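You operate a simulated robot arm through the tools that you are given. There is no shell and no other tool.

The job below is to be done with a simulated two-armed robot. You get a single attempt, and the scene is never put back.

JOB
Try the red plug gauge in both nuts; the one it drops through goes in the orange tray.
Fine: the gauge goes back in its rack.

The check looks at the end state, three seconds after you hand in, the way a careful person would. Anything else that was tipped, shoved, dropped, spilled or broken makes it a failure.

ROBOT AND FRAMES
Two 7-joint arms with fingered hands on one trunk that stands fixed in place. Base frame: the origin is at the foot of the trunk, x ahead of it, y to its left, z up. Readings come in mm, degrees, newtons and seconds.
The left shoulder is at [70, 166, 1218], the right one opposite. With the tool pointing down near the work surface each hand reaches from about 460 to 960 mm from the base axis, measured 20 degrees to its own side. Payload 4.1 kg a hand.
Tool frame (each hand has its own): the origin (TCP) lies between the finger pads and is the grasp point; the fingertips stand 32 mm ahead of it; z points along the fingers, y is the line along which they close. The gripper opens to 108 mm; its body begins 38 mm behind the TCP. The gripper is a hand of 4 fingers: y runs from the thumb to the fingers, the wrist lies at [-16, -108, -186] in the tool frame, and closing takes about 1.5 s.
Orientation is that of the tool frame in the base frame, as a unit quaternion [x, y, z, w]. With the fingers straight down and the wrist toward the robot, the tool's x, y and z point along [0, 1, 0], [1, 0, 0] and [0, 0, -1] of the base frame.

CONTROLS
- The arms move only by the tool drive_tool. It takes "left_deltas", "right_deltas" or both (then of equal length, played together; a hand with none holds still); each is a list of rows, each a list of 7 numbers: the turn, a rotation vector about the base's x, y, z in units of 8 degrees (1.0 is 8 degrees), then the shift along the base's x, y, z in units of 25 mm (1.0 is 25 mm), then the gripper command, from -1 (fully open) to 1 (shut), values between in proportion. In form: [[rx, ry, rz, x, y, z, hand], ...]. A call has 1 to 20 rows; each row shifts and turns the commanded pose from where the row before left it. A call with a number of a shift or a turn outside -1 to 1 is refused whole. Each row takes 0.2 s and may step no farther than 50 mm and 8.6 degrees from the row before; otherwise, or with a gripper value out of range, the whole call is refused. A pose out of reach is approached as far as the arm can. The call stops where the force on the tool passes 90 N (or 10 N more than at its start, if that is more) or the arm is blocked; 0.2 s more then pass. The fingers move at their own pace (about 45 mm/s each) and stop on an object; they squeeze with about 22 N. The grip force told is the motor's: it shows also when the fingers shut on nothing. Time passes only in rows, and 0.2 s behind the last, so rows that do not move let the fingers close. The reply holds the time, the measured pose of the TCP, the force on the tool along the base axes, the opening and the grip force, in the units named above and with some noise, with the torque about the TCP (base axes, N m) and any sound that the robot's microphone picked up.
- Cameras (640 x 400 px; columns grow to the right, rows downward): "scene" is now at [136.4, -5.9, 1466.9]; the picture's right is [0.03, -1.00, 0.00], its down [-0.43, -0.01, -0.90] and it looks along [0.90, 0.03, -0.43] (base axes); focal length 308 px, centre (320, 200). "left" rides on the left gripper at [-64, -93, -132] in its tool frame; the picture's right is [-0.80, -0.28, 0.53], its down [0.55, -0.71, 0.45] and it looks along [0.25, 0.65, 0.72] (tool axes); focal length 247 px, centre (320, 200). "right" rides on the right gripper at [64, -93, -132] in its tool frame; the picture's right is [-0.80, 0.28, -0.53], its down [-0.55, -0.71, 0.45] and it looks along [-0.25, 0.65, 0.72] (tool axes); focal length 247 px, centre (320, 200). There is no depth. A picture from a camera that has moved, and an enlarged one, comes with that camera's place and axes in the base frame and with its lens. The place of the scene camera against the robot may be out by one fixed shift of up to 18 mm in any direction.
- capture(camera): a new picture of that camera. No time passes.
- lift_body(by): slides the trunk up (or, below 0, down) by that many mm; the arms and the scene camera ride with it, the base frame stays. It gives what a move gives, with no picture.
- hand_shape(shape, hand): the hand has 4 fingers and takes this shape, open, in about a second: jaw (thumb against the fingers, like two jaws); tri (thumb and two fingers); tip (a fingertip pinch); poke (one finger out to press); point (the index stretched); flat (the hand flat); cup (the hand cupped); fist (a fist). The gripper value then closes the fingers along that shape, each until it touches; the sizes above hold for jaw. It gives what a move gives, with no picture.
- pan_tilt(pan, tilt): turns the head with the scene camera to pan (to the left, within 86 degrees either way) and tilt (down, from -29 to 69), counted from straight ahead of the robot. It gives what a move gives.
- inspect(camera, box): a new picture of the part [left, top, right, bottom] of that camera's present view, enlarged. No time passes.
- sign_off(): hands the job in; it is judged then, once.

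Places have to be worked out from the pictures, the camera data and where the tool is seen. Open the grippers and draw the arms clear of the work before you hand the job in, unless the task says otherwise.

The tools are called after "Call:" as name(argument=value, ...) on one line, values as JSON. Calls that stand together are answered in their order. drive_tool: Moves the arms, as the interface text tells. Its arguments: {"type":"object","properties":{"left_deltas":{"type":"array","items":{"type":"array","items":{"type":"number"}}},"right_deltas":{"type":"array","items":{"type":"array","items":{"type":"number"}}}},"required":[]} The other tools are called the same way: lift_body (by) moves the trunk up or down; hand_shape (shape, hand) gives the hand a shape; pan_tilt (pan, tilt) turns the head that bears the scene camera; capture (camera) takes a picture; inspect (camera, box) takes an enlarged picture of a part of a camera's view; sign_off () hands the job in.

At the start:

```text
clock: 0.0
left_position: [618.2, 231.1, 1346.2]
left_tool_rot: [0.707, 0.707, 0.0, 0.0]
left_wrist_force: [0.4, 0.8, 0.0]
left_moment: [-0.01, -0.01, 0.0]
left_grip_width: 107.5
left_finger_force: 0.0
left_shape: jaw
right_position: [498.9, -263.0, 1326.2]
right_tool_rot: [0.707, 0.707, 0.0, 0.0]
right_wrist_force: [1.0, 0.7, -0.3]
right_moment: [-0.03, 0.01, 0.0]
right_grip_width: 107.5
right_finger_force: 0.0
right_shape: jaw
trunk travel left (down, up): [-725.0, 215.0]
head pan, tilt (commanded): [1.7, 25.7]
```

scene: 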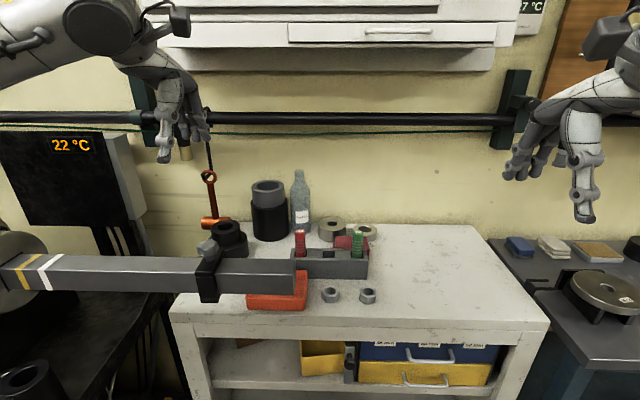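
right: 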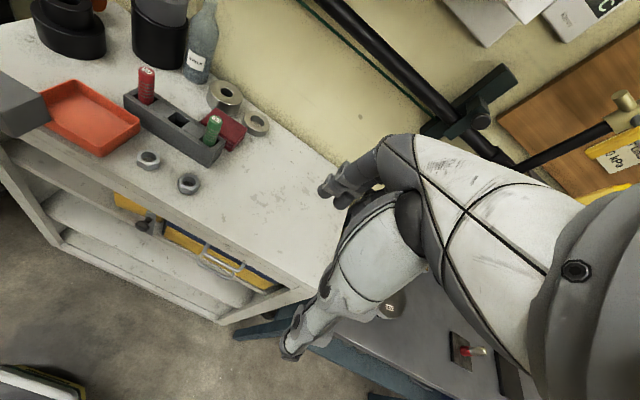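
left: 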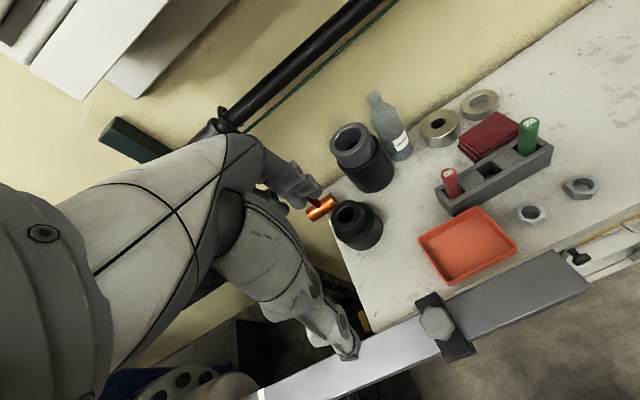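

I see a white bench with a gauge rack (red and green plugs), two nuts, an orange tray, and a long bar jutting out in front at the left. I'll take enlarged looks first.

Call:
inspect(camera="scene", box=[190, 160, 430, 330])

Call:
inspect(camera="right", box=[20, 40, 300, 215])

Call:
inspect(camera="left", box=[320, 80, 640, 280])

```text
2.35 times, centred on (310, 245) of scene
camera zoom: at [136.4, -5.9, 1466.9], right [0.03, -1.0, 0.0], down [-0.43, -0.01, -0.9], along [0.9, 0.03, -0.43], focal length 724 px, centre (344, 94)
```

zoom: 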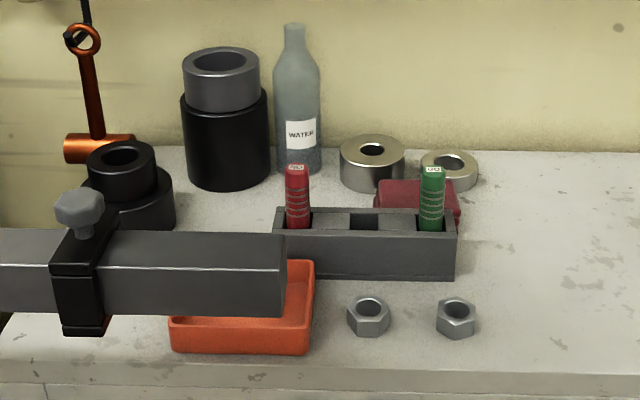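

```text
2.29 times, centred on (160, 128) of right
camera zoom: at [407.8, -197.7, 1458.5], right [0.28, -0.8, 0.53], down [-0.71, -0.55, -0.45], along [0.65, -0.25, -0.72], focal length 564 px, centre (686, 366)
```

zoom: 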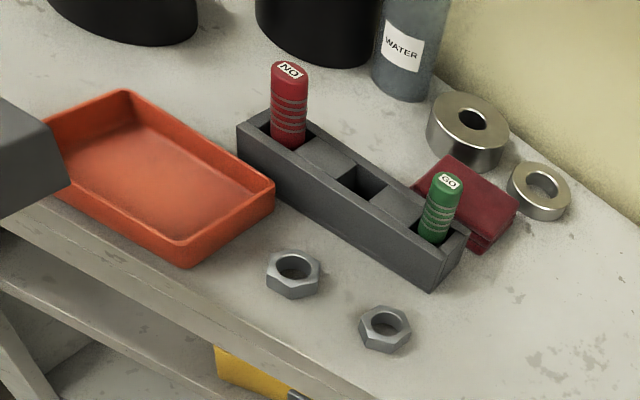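

```text
2.00 times, centred on (480, 180) of left
camera zoom: at [527.3, 166.3, 1478.0], right [-0.28, -0.8, -0.53], down [-0.71, 0.55, -0.45], along [0.65, 0.25, -0.72], focal length 494 px, centre (0, 240)
```

zoom: 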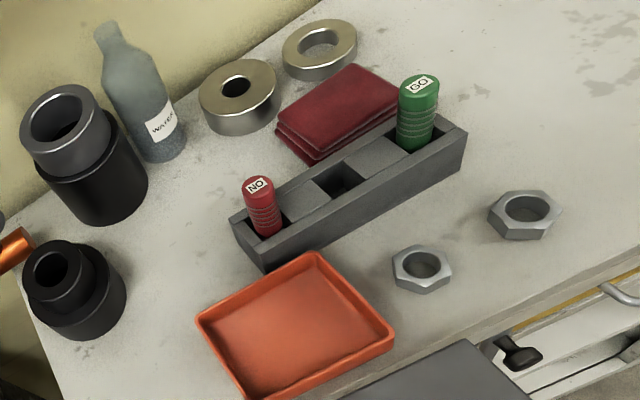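

The nuts compute to about (686,-4,972) and (686,-89,970), the red gauge top to about (775,69,1077), and the tray to about x 645–735, y 50–174. The beam with the clamp hangs in front of the tray, so I'll zoom in on it from all three cameras to place its end.

Call:
inspect(camera="scene", box=[0, 220, 320, 320])

Call:
inspect(camera="right", box=[0, 60, 160, 160])

Call:
inspect(camera="left", box=[240, 230, 640, 400])

Call:
inspect(camera="left", box=[490, 150, 630, 238])

Call:
inspect(camera="right", box=[110, 130, 230, 205])

Call:
inspect(camera="scene", box=[280, 220, 400, 310])

```text
2.00 times, centred on (160, 270) of scene
camera zoom: at [136.4, -5.9, 1466.9], right [0.03, -1.0, 0.0], down [-0.43, -0.01, -0.9], along [0.9, 0.03, -0.43], focal length 616 px, centre (640, 60)
```

zoom: 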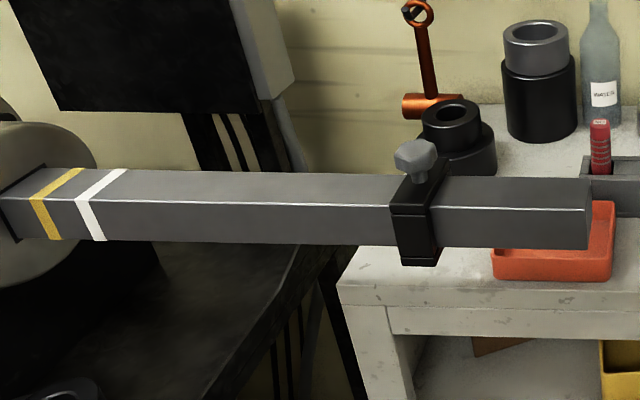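

```text
4.00 times, centred on (80, 110) of right
camera zoom: at [407.8, -197.7, 1458.5], right [0.28, -0.8, 0.53], down [-0.71, -0.55, -0.45], along [0.65, -0.25, -0.72], focal length 988 px, centre (1280, 560)
```

zoom: 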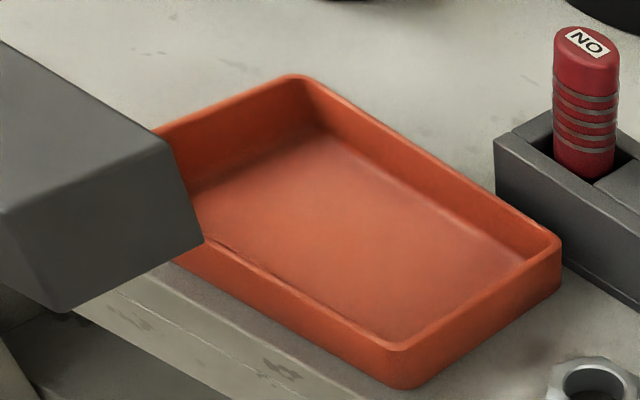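

```text
1.60 times, centred on (440, 315) of left
camera zoom: at [527.3, 166.3, 1478.0], right [-0.28, -0.8, -0.53], down [-0.71, 0.55, -0.45], along [0.65, 0.25, -0.72], focal length 395 px, centre (128, 16)
```

zoom: 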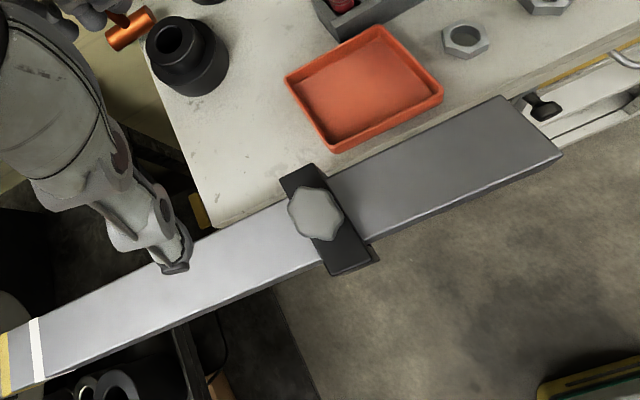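

```text
4.55 times, centred on (560, 194) of left
camera zoom: at [527.3, 166.3, 1478.0], right [-0.28, -0.8, -0.53], down [-0.71, 0.55, -0.45], along [0.65, 0.25, -0.72], focal length 1123 px, centre (-771, 227)
```

zoom: 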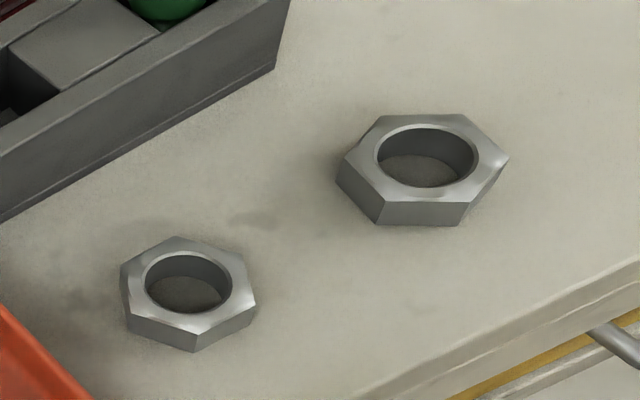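

```text
5.33 times, centred on (170, 168) of right
camera zoom: at [407.8, -197.7, 1458.5], right [0.28, -0.8, 0.53], down [-0.71, -0.55, -0.45], along [0.65, -0.25, -0.72], focal length 1317 px, centre (1120, 373)
```

zoom: 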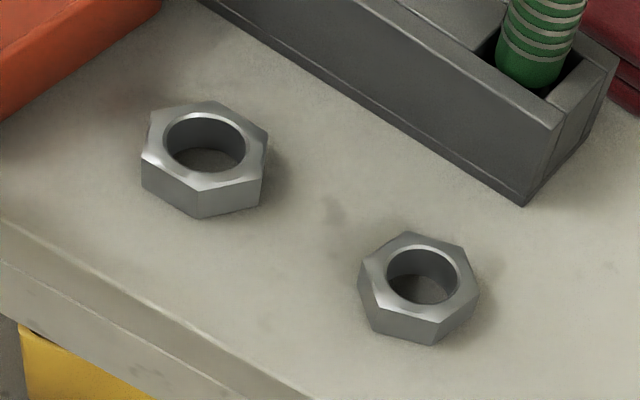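

```text
4.44 times, centred on (340, 265) of scene
camera zoom: at [136.4, -5.9, 1466.9], right [0.03, -1.0, 0.0], down [-0.43, -0.01, -0.9], along [0.9, 0.03, -0.43], focal length 1369 px, centre (231, -89)
```

zoom: 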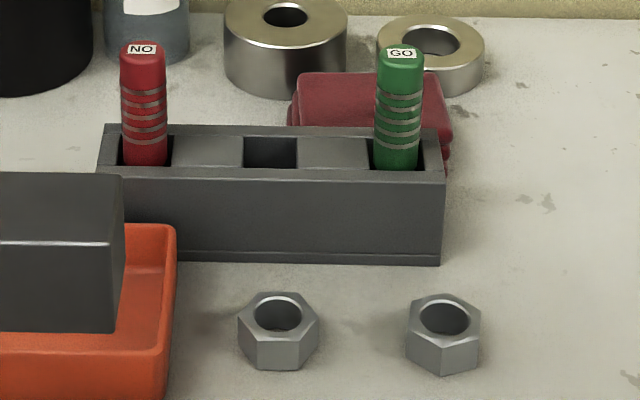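

The beam end sits at about y=62, x 550–593, z 1085–1128, so I'll bring the right arm in from the right with its wrist turned to the right, and raise the trunk for elbow room over the beam. Nut A's flats face 0°/60°, nut B's about 17°/77°.

Call:
lift_body(by=100)

```text
clock: 1.3
left_position: [620.1, 231.2, 1446.8]
left_tool_rot: [0.707, 0.708, 0.0, 0.0]
left_wrist_force: [0.7, -0.3, 0.1]
left_moment: [-0.02, 0.02, 0.01]
left_grip_width: 107.7
left_finger_force: 0.0
left_shape: jaw
right_position: [500.1, -263.5, 1426.1]
right_tool_rot: [0.708, 0.707, 0.0, 0.0]
right_wrist_force: [-0.6, -0.4, 0.7]
right_moment: [0.03, -0.02, -0.01]
right_grip_width: 107.4
right_finger_force: 0.0
right_shape: jaw
trunk travel left (down, up): [-825.0, 115.0]
head pan, tilt (commanded): [1.7, 25.7]
```

The trunk is up by 100 mm. Now I swing the right hand inward, turning it 60° about vertical, to a spot high above the nuts.

Call:
drive_tool(right_deltas=[[0, 0, 0.75, 0.8, 0.892, -0.904, -1], [0, 0, 0.75, 0.8, 0.892, -0.904, -1], [0, 0, 0.75, 0.8, 0.892, -0.904, -1], [0, 0, 0.75, 0.8, 0.892, -0.904, -1], [0, 0, 0.75, 0.8, 0.892, -0.904, -1], [0, 0, 0.75, 0.8, 0.892, -0.904, -1], [0, 0, 0.75, 0.8, 0.892, -0.904, -1], [0, 0, 0.75, 0.8, 0.892, -0.904, -1], [0, 0, 0.75, 0.8, 0.892, -0.904, -1], [0, 0, 0.75, 0.8, 0.892, -0.904, -1], [0, 0, 0, 0, 0, 0, -1]])

Call:
capture(camera="scene")

Call:
capture(camera="right")

Call:
capture(camera="left")

```text
clock: 3.7
left_position: [620.3, 229.6, 1447.0]
left_tool_rot: [0.707, 0.707, 0.0, -0.001]
left_wrist_force: [-0.8, 0.1, 1.1]
left_moment: [0.02, -0.01, -0.01]
left_grip_width: 107.8
left_finger_force: 0.1
left_shape: jaw
right_position: [645.0, -99.2, 1258.9]
right_tool_rot: [0.395, 0.919, 0.0, 0.0]
right_wrist_force: [0.4, 0.3, 0.4]
right_moment: [-0.04, 0.0, -0.02]
right_grip_width: 107.8
right_finger_force: 0.0
right_shape: jaw
right hand out of reach, approached as far as the arm can: row 8, 9, 10
trunk travel left (down, up): [-825.0, 115.0]
head pan, tilt (commanded): [1.7, 25.7]
```

```text
taken
camera scene: at [136.5, -5.9, 1566.9], right [0.03, -1.0, 0.0], down [-0.43, -0.01, -0.9], along [0.9, 0.03, -0.43], focal length 308 px, centre (320, 200)
```

scene: 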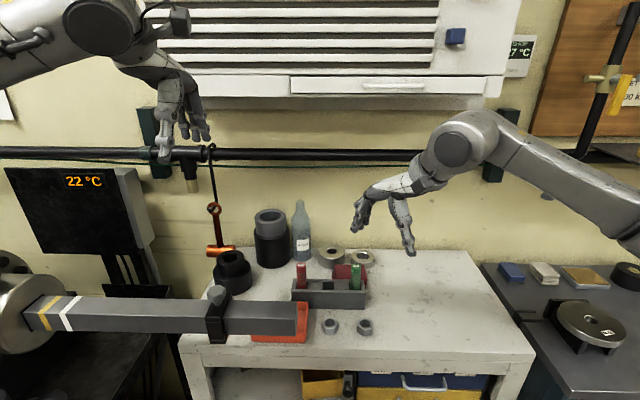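

```text
taken
camera right: at [533.7, -116.6, 1391.3], right [0.75, -0.38, 0.53], down [-0.13, -0.88, -0.45], along [0.64, 0.27, -0.72], focal length 247 px, centre (320, 200)
```

right: 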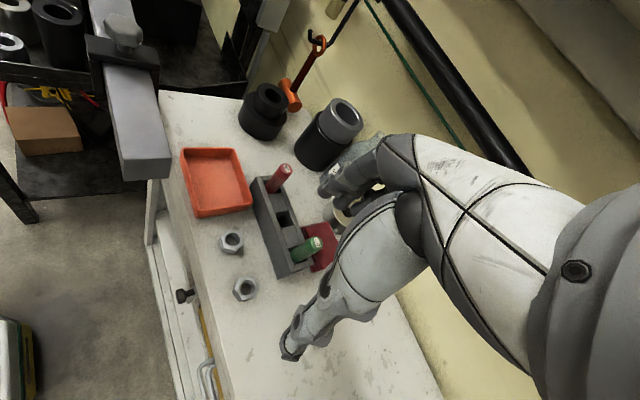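

```text
taken
camera left: at [527.4, 166.4, 1578.0], right [-0.28, -0.8, -0.53], down [-0.71, 0.55, -0.45], along [0.65, 0.25, -0.72], focal length 247 px, centre (320, 200)
```

left: 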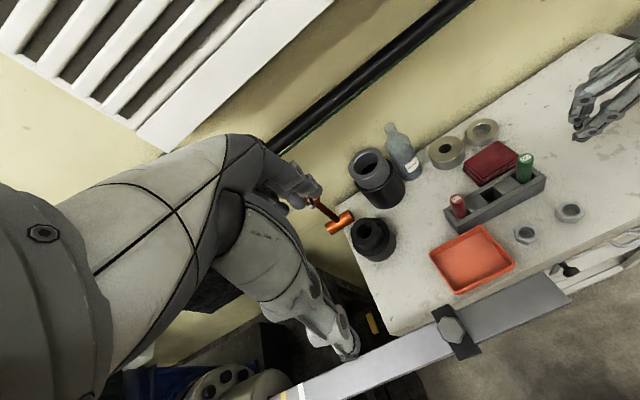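

The arm stopped short at about 43° of yaw, reported out of reach. I'll back the yaw off by 16° with no shift, to learn where the commanded pose now stands.

Call:
drive_tool(right_deltas=[[0, 0, -1, 0, 0, 0, -1], [0, 0, -1, 0, 0, 0, -1], [0, 0, 0, 0, 0, 0, -1]])

```text
clock: 4.5
left_position: [619.5, 230.3, 1447.2]
left_tool_rot: [0.707, 0.707, -0.001, 0.0]
left_wrist_force: [0.6, -0.7, 0.8]
left_moment: [0.02, -0.03, -0.02]
left_grip_width: 107.6
left_finger_force: 0.0
left_shape: jaw
right_position: [644.6, -101.4, 1260.7]
right_tool_rot: [0.52, 0.854, 0.0, 0.0]
right_wrist_force: [-0.5, 0.4, 0.1]
right_moment: [0.03, -0.02, 0.02]
right_grip_width: 107.9
right_finger_force: 0.0
right_shape: jaw
trunk travel left (down, up): [-825.0, 115.0]
head pan, tilt (commanded): [1.7, 25.7]
```

The commanded pose follows the reached one, and the hand is now at yaw 27°. I'll shift toward the nuts at this yaw, then try turning again from there.

Call:
drive_tool(right_deltas=[[0, 0, 0, 0.75, 0.8, -0.8, -1], [0, 0, 0, 0.75, 0.8, -0.8, -1], [0, 0, 0, 0.75, 0.8, -0.8, -1], [0, 0, 1, 0, 0, 0, -1], [0, 0, 1, 0, 0, 0, -1], [0, 0, 1, 0, 0, 0, -1], [0, 0, 1, 0, 0, 0, -1], [0, 0, 0, 0, 0, 0, -1]])

Call:
capture(camera="scene")

Call:
capture(camera="right")

```text
clock: 6.3
left_position: [618.9, 231.7, 1446.9]
left_tool_rot: [0.707, 0.707, 0.0, 0.0]
left_wrist_force: [0.8, -0.7, 0.0]
left_moment: [-0.02, 0.01, -0.02]
left_grip_width: 107.4
left_finger_force: 0.0
left_shape: jaw
right_position: [700.3, -41.4, 1201.9]
right_tool_rot: [0.425, 0.905, -0.001, 0.0]
right_wrist_force: [0.3, 0.2, -0.1]
right_moment: [0.05, -0.01, -0.01]
right_grip_width: 107.7
right_finger_force: 0.0
right_shape: jaw
right hand out of reach, approached as far as the arm can: row 5, 6, 7
trunk travel left (down, up): [-825.0, 115.0]
head pan, tilt (commanded): [1.7, 25.7]
```

```text
taken
camera scene: at [136.6, -6.0, 1566.9], right [0.03, -1.0, 0.0], down [-0.43, -0.01, -0.9], along [0.9, 0.03, -0.43], focal length 308 px, centre (320, 200)
```

scene: 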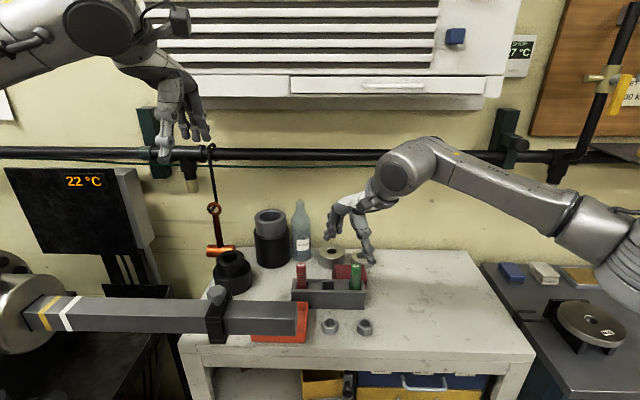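

```text
taken
camera right: at [588.6, -50.6, 1332.7], right [0.73, -0.44, 0.53], down [-0.2, -0.87, -0.45], along [0.66, 0.22, -0.72], focal length 247 px, centre (320, 200)
```

right: 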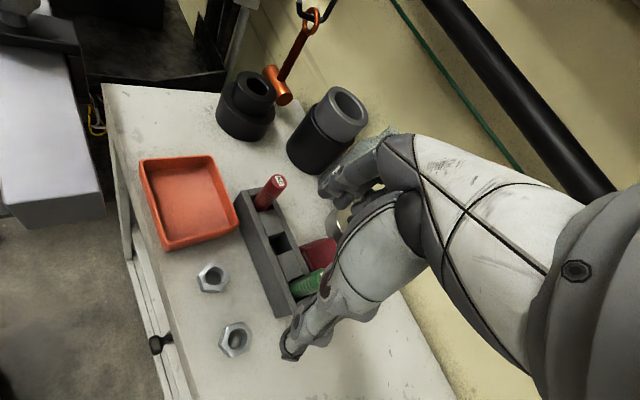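

The hand reached (700,-41,1202) with yaw limited to about 40°, and the forearm comes in cleanly from the right. Now I'll take zoomed views of the gauge from the right and left cameras to fix its axis.

Call:
inspect(camera="right", box=[220, 150, 320, 212])

Call:
inspect(camera="left", box=[420, 140, 560, 228])

Call:
inspect(camera="right", box=[180, 240, 280, 370])

```text
6.40 times, centred on (270, 181) of right
camera zoom: at [588.6, -50.6, 1332.7], right [0.73, -0.44, 0.53], down [-0.2, -0.87, -0.45], along [0.66, 0.22, -0.72], focal length 1581 px, centre (640, 322)
```

zoom: 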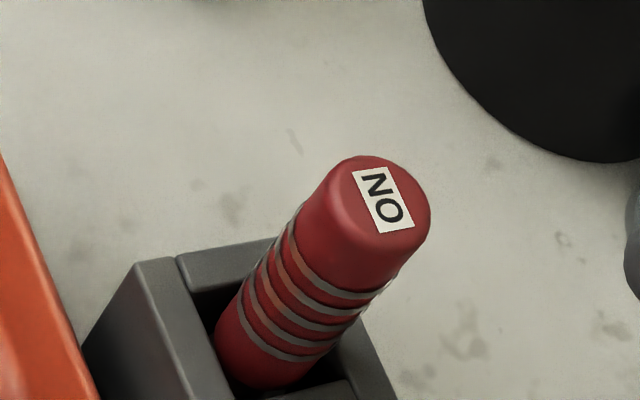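

```text
4.55 times, centred on (490, 184) of left
camera zoom: at [527.5, 166.2, 1578.0], right [-0.28, -0.8, -0.53], down [-0.71, 0.55, -0.45], along [0.65, 0.25, -0.72], focal length 1123 px, centre (-453, 273)
```

zoom: 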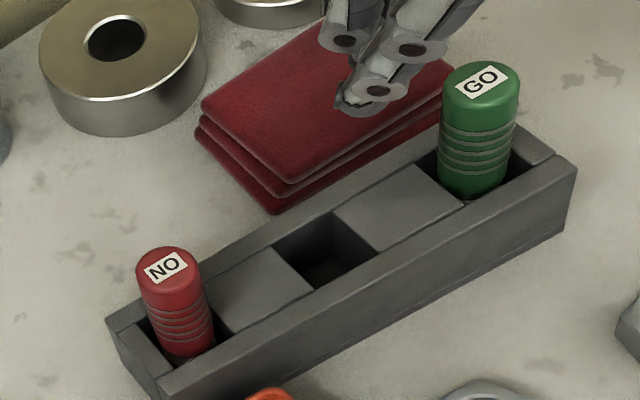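

```text
3.08 times, centred on (230, 305) of right
camera zoom: at [588.6, -50.6, 1332.7], right [0.73, -0.44, 0.53], down [-0.2, -0.87, -0.45], along [0.66, 0.22, -0.72], focal length 760 px, centre (597, -123)
```

zoom: 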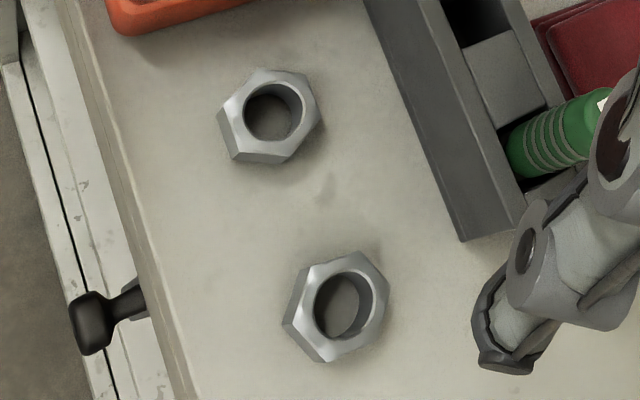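

The gauge axis comes out near (774.5, 68.5) with a 25 mm handle standing loose in a square socket. I move to just above it with the fingers still open and above its top.

Call:
drive_tool(right_deltas=[[0, 0, -0.5, 0.584, 0.872, -0.4, -1], [0, 0, 0, 0.584, 0.872, -0.4, -1], [0, 0, 0, 0.584, 0.872, -0.4, -1], [0, 0, 0, 0.584, 0.872, -0.4, -1], [0, 0, 0, 0.584, 0.872, -0.4, -1], [0, 0, 0, 0, 0, 0, -1]])

Call:
capture(camera="right")

Call:
capture(camera="scene")

Call:
inspect(camera="left", box=[400, 130, 560, 230])

```text
clock: 7.7
left_position: [618.7, 228.6, 1446.5]
left_tool_rot: [0.707, 0.707, -0.001, 0.0]
left_wrist_force: [-0.4, 0.3, 0.3]
left_moment: [-0.03, 0.02, 0.0]
left_grip_width: 107.7
left_finger_force: 0.1
left_shape: jaw
right_position: [772.6, 66.2, 1150.9]
right_tool_rot: [0.457, 0.889, 0.0, 0.0]
right_wrist_force: [-0.5, -0.1, -0.4]
right_moment: [-0.01, -0.01, 0.0]
right_grip_width: 108.1
right_finger_force: 0.1
right_shape: jaw
trunk travel left (down, up): [-825.0, 115.0]
head pan, tilt (commanded): [1.7, 25.7]
```

```text
taken
camera right: at [660.8, 66.2, 1281.6], right [0.69, -0.49, 0.53], down [-0.26, -0.86, -0.45], along [0.67, 0.17, -0.72], focal length 247 px, centre (320, 200)
```

right: 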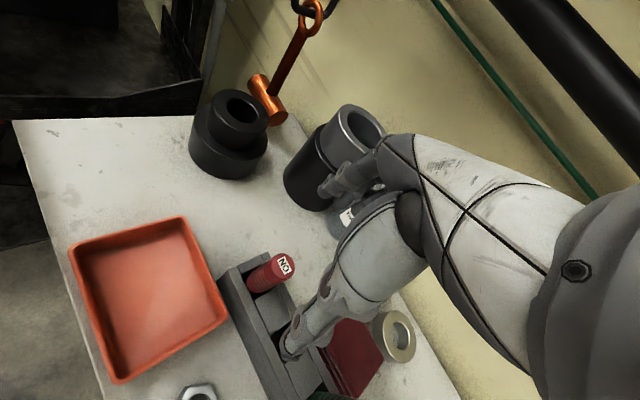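

```text
taken
camera scene: at [136.1, -6.8, 1567.0], right [0.03, -1.0, 0.0], down [-0.43, -0.01, -0.9], along [0.9, 0.03, -0.43], focal length 308 px, centre (320, 200)
```

scene: 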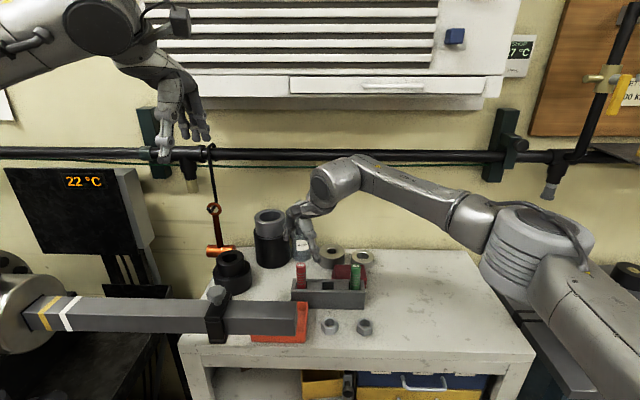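

```text
4.00 times, centred on (480, 180) of left
camera zoom: at [527.0, 165.4, 1578.3], right [-0.28, -0.8, -0.53], down [-0.71, 0.55, -0.45], along [0.65, 0.25, -0.72], focal length 988 px, centre (-320, 280)
```

zoom: 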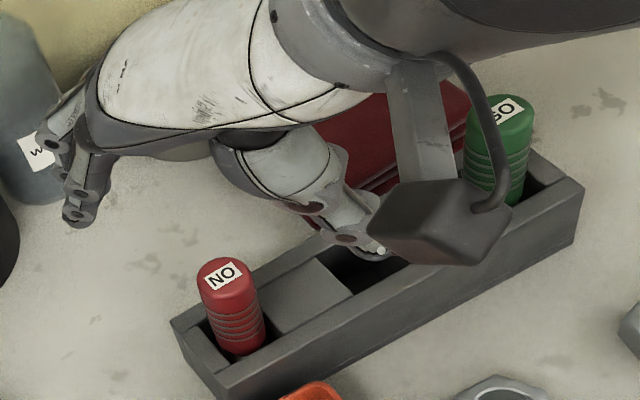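

The view shows the gauge top almost on the predicted tool axis. I zoom in to measure the residual offset before lowering.

Call:
inspect(camera="right", box=[220, 230, 348, 310])

Call:
inspect(camera="left", box=[440, 180, 480, 225])

Call:
inspect(camera="scene", box=[270, 240, 390, 315])

```text
5.00 times, centred on (284, 270) of right
camera zoom: at [660.8, 66.2, 1281.6], right [0.69, -0.49, 0.53], down [-0.26, -0.86, -0.45], along [0.67, 0.17, -0.72], focal length 1235 px, centre (500, -150)
```

zoom: 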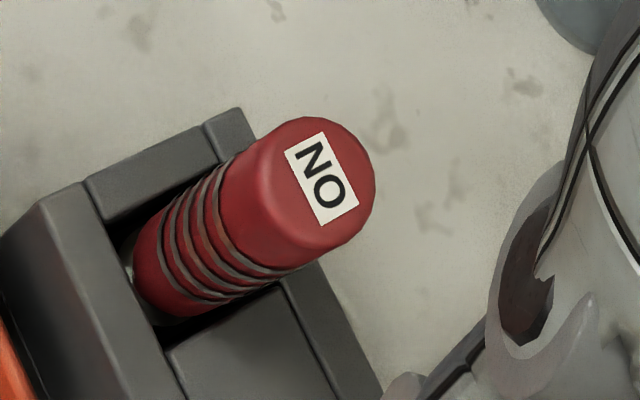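

```text
8.89 times, centred on (460, 202) of left
camera zoom: at [527.0, 165.4, 1578.3], right [-0.28, -0.8, -0.53], down [-0.71, 0.55, -0.45], along [0.65, 0.25, -0.72], focal length 2195 px, centre (-924, 178)
```

zoom: 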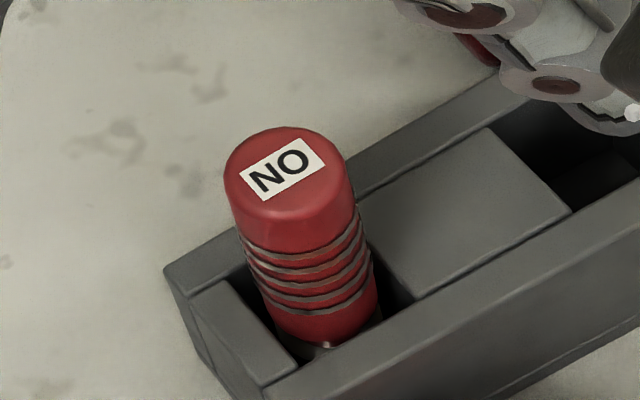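

```text
5.33 times, centred on (330, 278) of scene
camera zoom: at [136.1, -6.8, 1567.0], right [0.03, -1.0, 0.0], down [-0.43, -0.01, -0.9], along [0.9, 0.03, -0.43], focal length 1642 px, centre (267, -213)
```

zoom: 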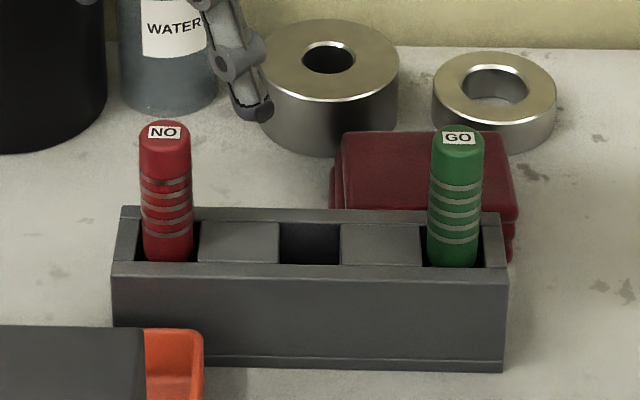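

The gauge axis is about (774.5, 70), 1–2 mm from the tool axis, and the rack top is near z 1005. I correct sideways and go down to TCP z ≈ 1050, keeping the fingertips above the rack.

Call:
drive_tool(right_deltas=[[0, 0, 0, 0.032, 0.072, -0.8, -1], [0, 0, 0, 0, 0, -0.8, -1], [0, 0, 0, 0, 0, -0.8, -1], [0, 0, 0, 0, 0, -0.8, -1], [0, 0, 0, 0, 0, -0.784, -1], [0, 0, 0, 0, 0, 0, -1]])

Call:
capture(camera="right")

Call:
inspect(camera="left", box=[400, 130, 560, 230])

Call:
inspect(camera="scene", box=[250, 200, 410, 300])

```text
clock: 9.1
left_position: [618.9, 232.1, 1445.1]
left_tool_rot: [0.707, 0.708, 0.001, 0.0]
left_wrist_force: [0.1, -0.1, 0.3]
left_moment: [0.01, -0.02, -0.02]
left_grip_width: 107.4
left_finger_force: 0.1
left_shape: jaw
right_position: [776.1, 67.7, 1050.1]
right_tool_rot: [0.457, 0.889, 0.0, -0.001]
right_wrist_force: [0.1, 0.1, 0.6]
right_moment: [0.04, 0.0, -0.02]
right_grip_width: 107.9
right_finger_force: 0.1
right_shape: jaw
trunk travel left (down, up): [-825.0, 115.0]
head pan, tilt (commanded): [1.7, 25.7]
```

```text
taken
camera right: at [663.2, 66.7, 1182.5], right [0.69, -0.49, 0.53], down [-0.26, -0.86, -0.45], along [0.67, 0.17, -0.72], focal length 247 px, centre (320, 200)
```

right: 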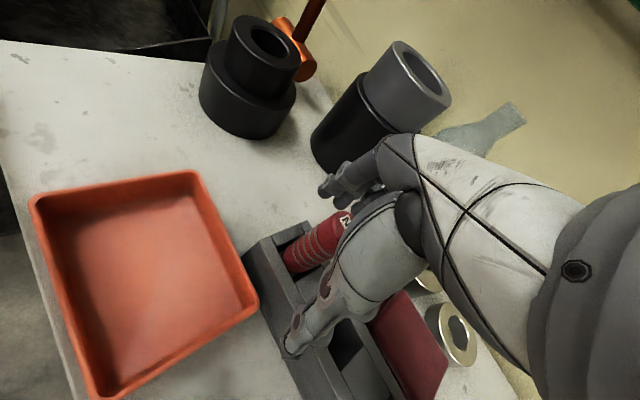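

```text
4.00 times, centred on (480, 180) of left
camera zoom: at [527.0, 166.6, 1578.1], right [-0.28, -0.8, -0.53], down [-0.71, 0.55, -0.45], along [0.65, 0.25, -0.72], focal length 988 px, centre (-320, 280)
```

zoom: 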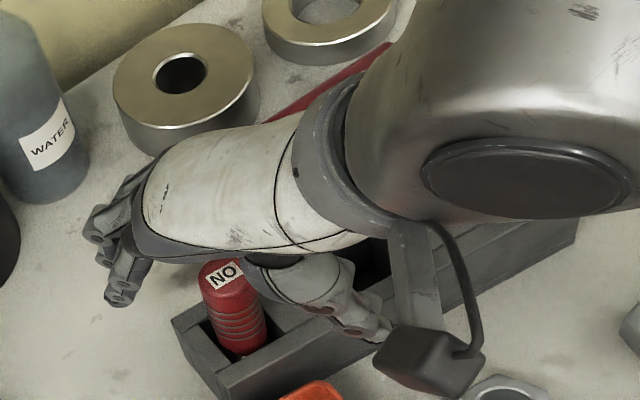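

```text
4.00 times, centred on (330, 250) of scene
camera zoom: at [136.1, -5.6, 1567.0], right [0.03, -1.0, 0.0], down [-0.43, -0.01, -0.9], along [0.9, 0.03, -0.43], focal length 1232 px, centre (280, 0)
```

zoom: 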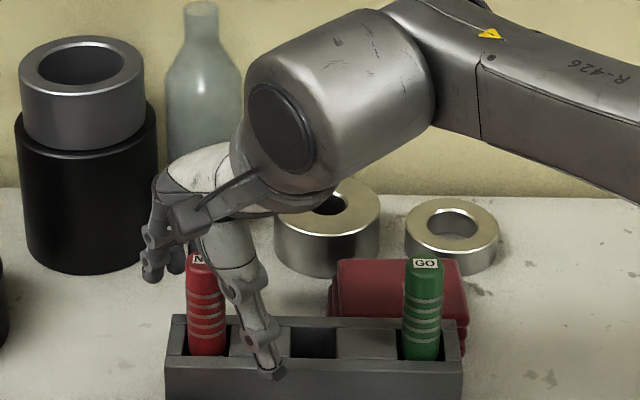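

The hand has come down around the gauge with no contact. Before closing I zoom in to check that the handle is centred between thumb and fingers.

Call:
inspect(camera="right", box=[240, 160, 400, 260])

Call:
inspect(camera="left", box=[420, 180, 500, 230])

```text
4.00 times, centred on (320, 210) of right
camera zoom: at [663.2, 66.7, 1182.5], right [0.69, -0.49, 0.53], down [-0.26, -0.86, -0.45], along [0.67, 0.17, -0.72], focal length 988 px, centre (320, 160)
```

zoom: 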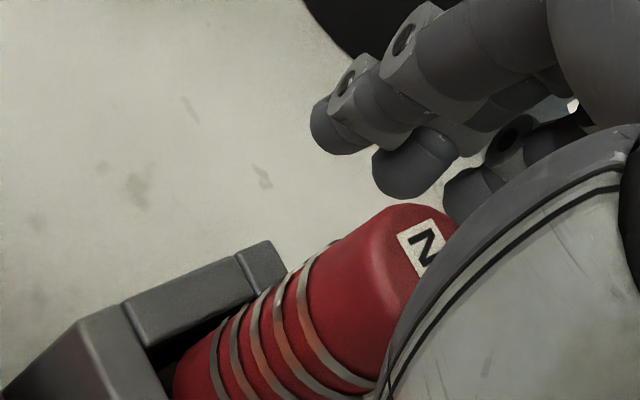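

```text
8.00 times, centred on (460, 205) of left
camera zoom: at [527.0, 166.6, 1578.1], right [-0.28, -0.8, -0.53], down [-0.71, 0.55, -0.45], along [0.65, 0.25, -0.72], focal length 1976 px, centre (-800, 160)
```

zoom: 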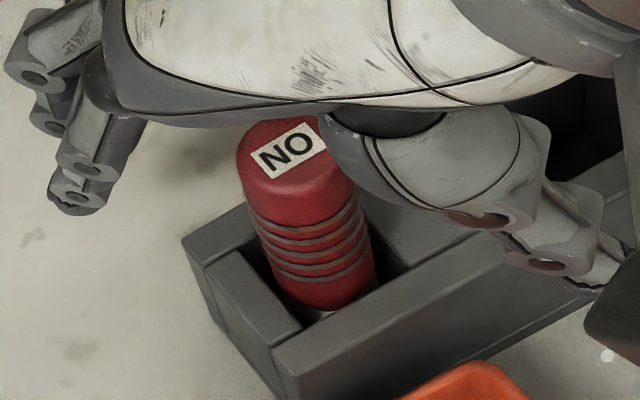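

The handle sits within about 1–2 mm of the jaw centre. I close the fingers on it.

Call:
drive_tool(right_deltas=[[0, 0, 0, 0, 0, 0, 1], [0, 0, 0, 0, 0, 0, 1], [0, 0, 0, 0, 0, 0, 1], [0, 0, 0, 0, 0, 0, 1], [0, 0, 0, 0, 0, 0, 1], [0, 0, 0, 0, 0, 0, 1], [0, 0, 0, 0, 0, 0, 1], [0, 0, 0, 0, 0, 0, 1], [0, 0, 0, 0, 0, 0, 1]])

Call:
capture(camera="right")

Call:
inspect(camera="left", box=[420, 180, 500, 230])

Call:
inspect(camera="scene", box=[250, 230, 410, 330])

```text
clock: 11.1
left_position: [619.8, 230.0, 1445.5]
left_tool_rot: [0.707, 0.707, 0.0, 0.0]
left_wrist_force: [-0.2, -0.2, -0.5]
left_moment: [0.01, 0.0, -0.06]
left_grip_width: 107.3
left_finger_force: 0.1
left_shape: jaw
right_position: [775.0, 69.3, 1051.5]
right_tool_rot: [0.458, 0.889, 0.0, 0.0]
right_wrist_force: [-0.6, 0.1, 0.0]
right_moment: [0.0, -0.03, 0.0]
right_grip_width: 16.0
right_finger_force: 22.3
right_shape: jaw
trunk travel left (down, up): [-825.0, 115.0]
head pan, tilt (commanded): [1.7, 25.7]
```

```text
taken
camera right: at [663.5, 66.7, 1182.5], right [0.69, -0.49, 0.53], down [-0.26, -0.86, -0.45], along [0.67, 0.17, -0.72], focal length 247 px, centre (320, 200)
```

right: 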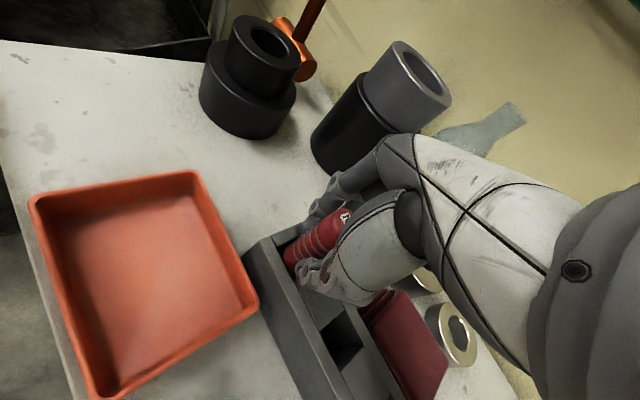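

```text
8.00 times, centred on (460, 205) of left
camera zoom: at [527.5, 166.5, 1578.0], right [-0.28, -0.8, -0.53], down [-0.71, 0.55, -0.45], along [0.65, 0.25, -0.72], focal length 1976 px, centre (-800, 160)
```

zoom: 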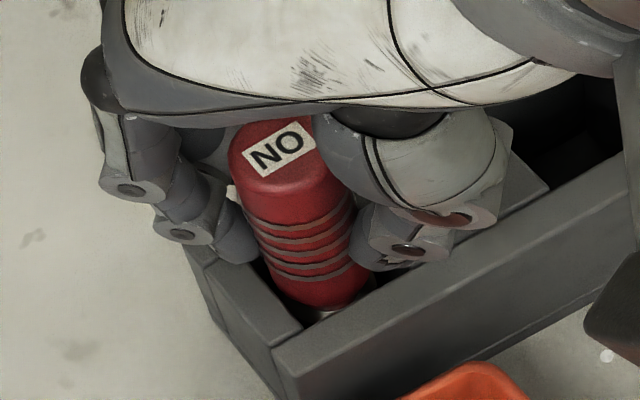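

```text
4.00 times, centred on (330, 280) of scene
camera zoom: at [136.6, -5.8, 1566.9], right [0.03, -1.0, 0.0], down [-0.43, -0.01, -0.9], along [0.9, 0.03, -0.43], focal length 1232 px, centre (280, -120)
```

zoom: 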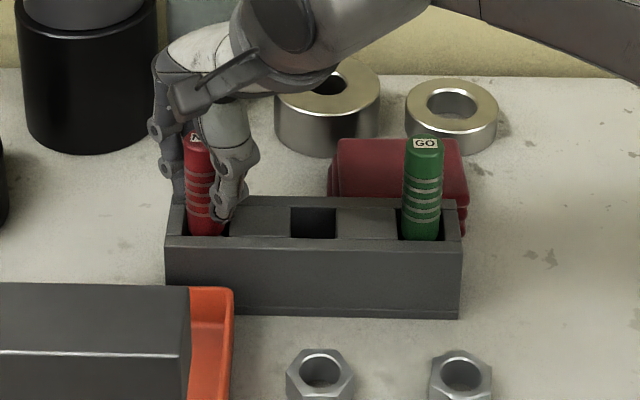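

The grip holds at 22 N, and the gauge leans a degree or two toward the fingers. I lift it straight up, clear of the rack, and then look at its plug end.

Call:
drive_tool(right_deltas=[[0, 0, 0, 0, 0, 0.3, 1], [0, 0, 0, 0, 0, 0.5, 1], [0, 0, 0, 0, 0, 0.8, 1], [0, 0, 0, 0, 0, 0.8, 1], [0, 0, 0, 0, 0, 0.8, 1], [0, 0, 0, 0, 0, 0.8, 1], [0, 0, 0, 0, 0, 0, 1]])

Call:
capture(camera="right")

Call:
inspect(camera="left", box=[400, 140, 560, 240])

Call:
inspect(camera="scene", box=[250, 200, 410, 300])

```text
clock: 12.7
left_position: [620.0, 231.6, 1446.2]
left_tool_rot: [0.707, 0.708, 0.0, 0.0]
left_wrist_force: [0.1, -0.4, -0.6]
left_moment: [-0.03, 0.0, 0.03]
left_grip_width: 107.8
left_finger_force: 0.1
left_shape: jaw
right_position: [774.5, 68.1, 1151.3]
right_tool_rot: [0.457, 0.889, 0.0, 0.0]
right_wrist_force: [0.3, 0.0, -3.1]
right_moment: [0.0, -0.01, -0.02]
right_grip_width: 15.9
right_finger_force: 21.4
right_shape: jaw
trunk travel left (down, up): [-825.0, 115.0]
head pan, tilt (commanded): [1.7, 25.7]
```

```text
taken
camera right: at [661.9, 66.7, 1283.1], right [0.69, -0.49, 0.53], down [-0.26, -0.86, -0.45], along [0.67, 0.17, -0.72], focal length 247 px, centre (320, 200)
```

right: 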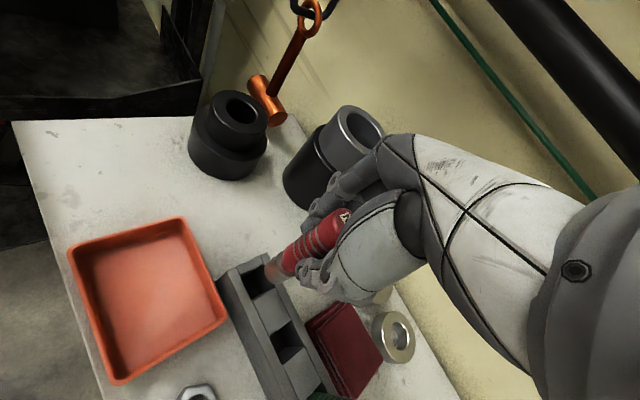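

```text
4.00 times, centred on (480, 190) of left
camera zoom: at [528.0, 166.5, 1577.8], right [-0.28, -0.8, -0.53], down [-0.71, 0.55, -0.45], along [0.65, 0.25, -0.72], focal length 988 px, centre (-320, 240)
```

zoom: 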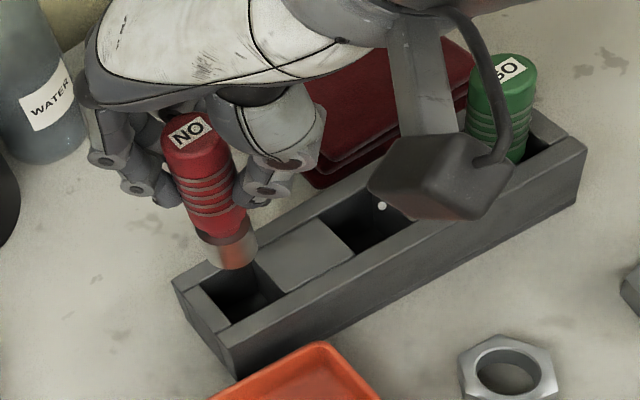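

```text
4.00 times, centred on (330, 250) of scene
camera zoom: at [137.1, -5.7, 1566.9], right [0.03, -1.0, 0.0], down [-0.43, -0.01, -0.9], along [0.9, 0.03, -0.43], focal length 1232 px, centre (280, 0)
```

zoom: 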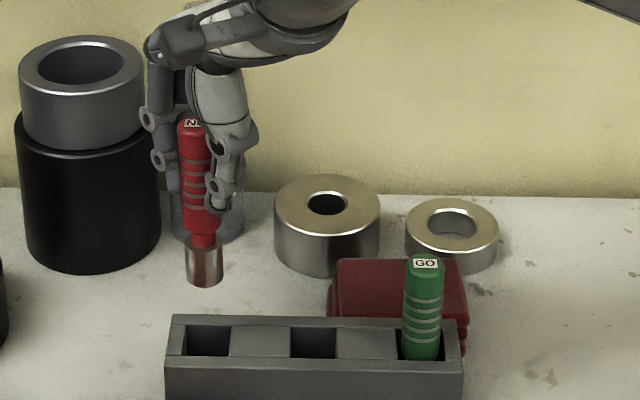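

The gauge is out: red handle, thin neck, and a steel plug of about 24–25 mm. It leans about 2°, so I take tight zooms from three cameras to measure tilt and tip position.

Call:
inspect(camera="left", box=[425, 160, 505, 210])

Call:
inspect(camera="scene", box=[260, 225, 340, 275])

Call:
inspect(camera="right", box=[240, 195, 368, 275])

```text
8.00 times, centred on (465, 185) of left
camera zoom: at [528.0, 166.5, 1577.8], right [-0.28, -0.8, -0.53], down [-0.71, 0.55, -0.45], along [0.65, 0.25, -0.72], focal length 1976 px, centre (-840, 320)
```

zoom: 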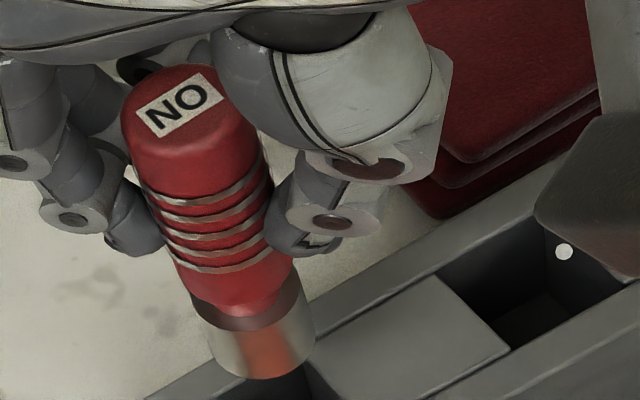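

```text
8.00 times, centred on (300, 250) of scene
camera zoom: at [137.1, -5.7, 1566.9], right [0.03, -1.0, 0.0], down [-0.43, -0.01, -0.9], along [0.9, 0.03, -0.43], focal length 2463 px, centre (480, -200)
```

zoom: 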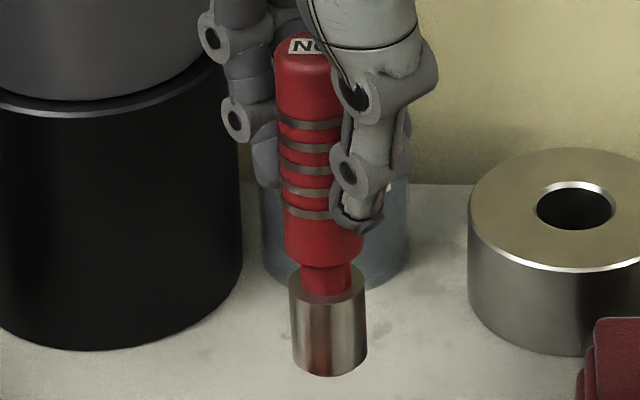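

```text
5.00 times, centred on (304, 235) of right
camera zoom: at [661.9, 66.7, 1283.1], right [0.69, -0.49, 0.53], down [-0.26, -0.86, -0.45], along [0.67, 0.17, -0.72], focal length 1235 px, centre (400, 25)
```

zoom: 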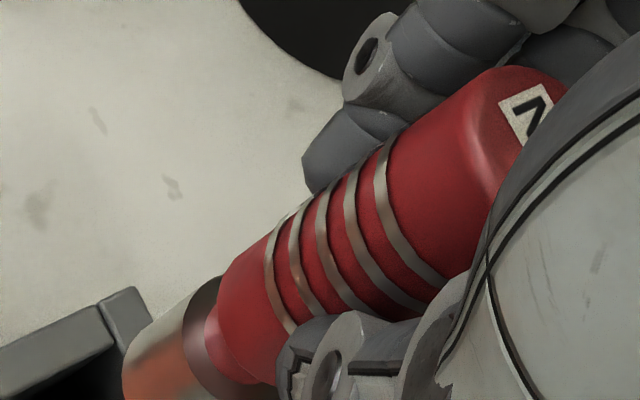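

I also want a careful comparison of the two nut holes and the plug diameter at high zoom from the scene camera.

Call:
inspect(camera="scene", box=[314, 312, 346, 332])

Call:
inspect(camera="scene", box=[349, 312, 381, 332])

Call:
inspect(camera="scene", box=[286, 253, 318, 273])

Call:
inspect(camera="scene", box=[286, 226, 318, 246])

```text
16.00 times, centred on (330, 322) of scene
camera zoom: at [137.1, -5.7, 1566.9], right [0.03, -1.0, 0.0], down [-0.43, -0.01, -0.9], along [0.9, 0.03, -0.43], focal length 4927 px, centre (160, -1752)
```

zoom: 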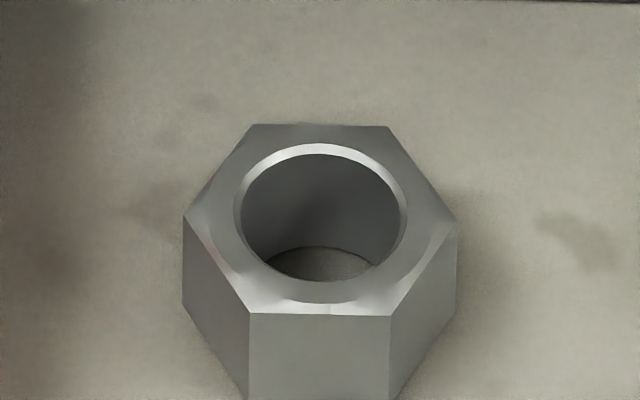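

```text
16.00 times, centred on (365, 322) of scene
camera zoom: at [137.1, -5.7, 1566.9], right [0.03, -1.0, 0.0], down [-0.43, -0.01, -0.9], along [0.9, 0.03, -0.43], focal length 4927 px, centre (-400, -1752)
```

zoom: 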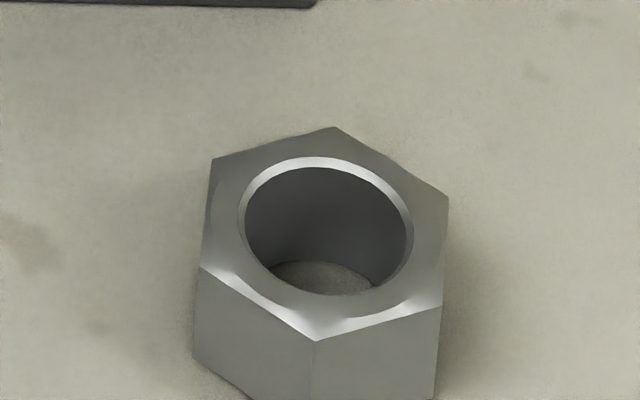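

```text
16.00 times, centred on (302, 263) of scene
camera zoom: at [137.1, -5.7, 1566.9], right [0.03, -1.0, 0.0], down [-0.43, -0.01, -0.9], along [0.9, 0.03, -0.43], focal length 4927 px, centre (608, -808)
```

zoom: 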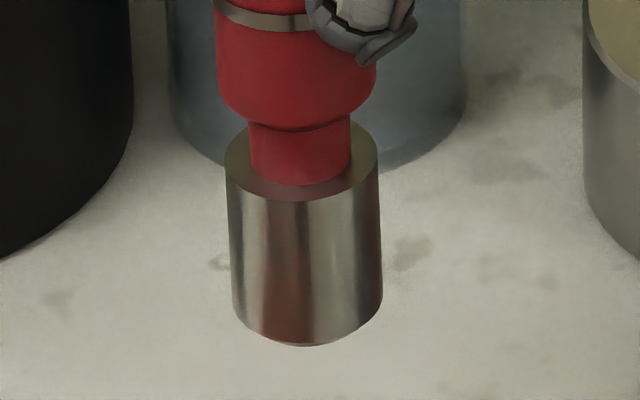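

```text
16.00 times, centred on (302, 236) of scene
camera zoom: at [137.1, -5.7, 1566.9], right [0.03, -1.0, 0.0], down [-0.43, -0.01, -0.9], along [0.9, 0.03, -0.43], focal length 4927 px, centre (608, -376)
```

zoom: 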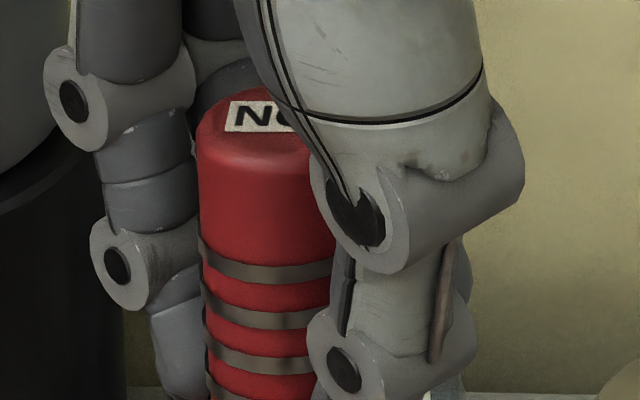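

Both bores read about 24.2–24.5 mm against a plug of about 24 mm, so sight alone is close. I zoom further on each bore for a finer comparison.

Call:
inspect(camera="scene", box=[324, 319, 336, 326.5])

Call:
inspect(camera="scene", box=[359.3, 319.2, 371.3, 326.7])

Call:
inspect(camera="scene", box=[295, 263, 307, 270.5])

```text
16.00 times, centred on (330, 323) of scene
camera zoom: at [137.1, -5.7, 1566.9], right [0.03, -1.0, 0.0], down [-0.43, -0.01, -0.9], along [0.9, 0.03, -0.43], focal length 4927 px, centre (160, -1764)
```

zoom: 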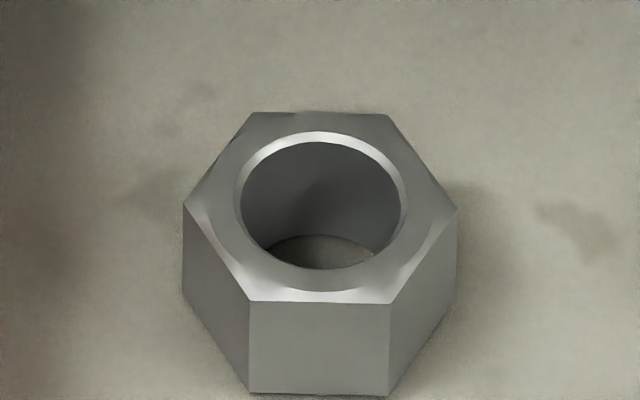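

```text
16.00 times, centred on (365, 323) of scene
camera zoom: at [137.1, -5.7, 1566.9], right [0.03, -1.0, 0.0], down [-0.43, -0.01, -0.9], along [0.9, 0.03, -0.43], focal length 4927 px, centre (-405, -1767)
```

zoom: 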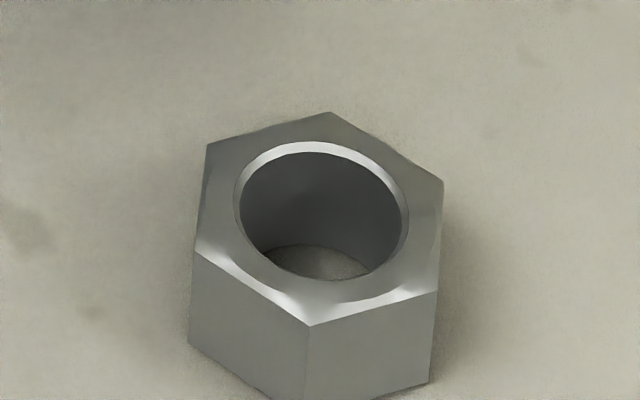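

```text
16.00 times, centred on (301, 267) of scene
camera zoom: at [137.1, -5.7, 1566.9], right [0.03, -1.0, 0.0], down [-0.43, -0.01, -0.9], along [0.9, 0.03, -0.43], focal length 4927 px, centre (624, -868)
```

zoom: 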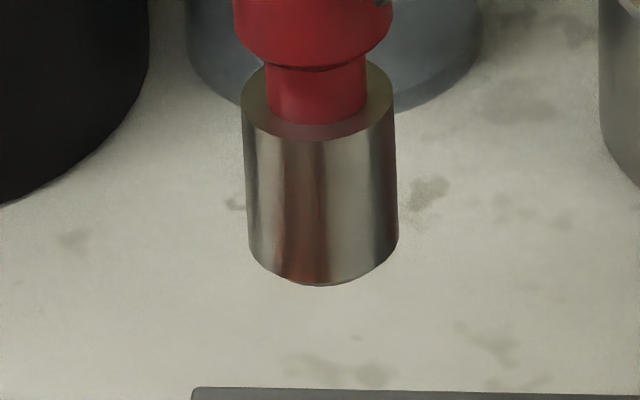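

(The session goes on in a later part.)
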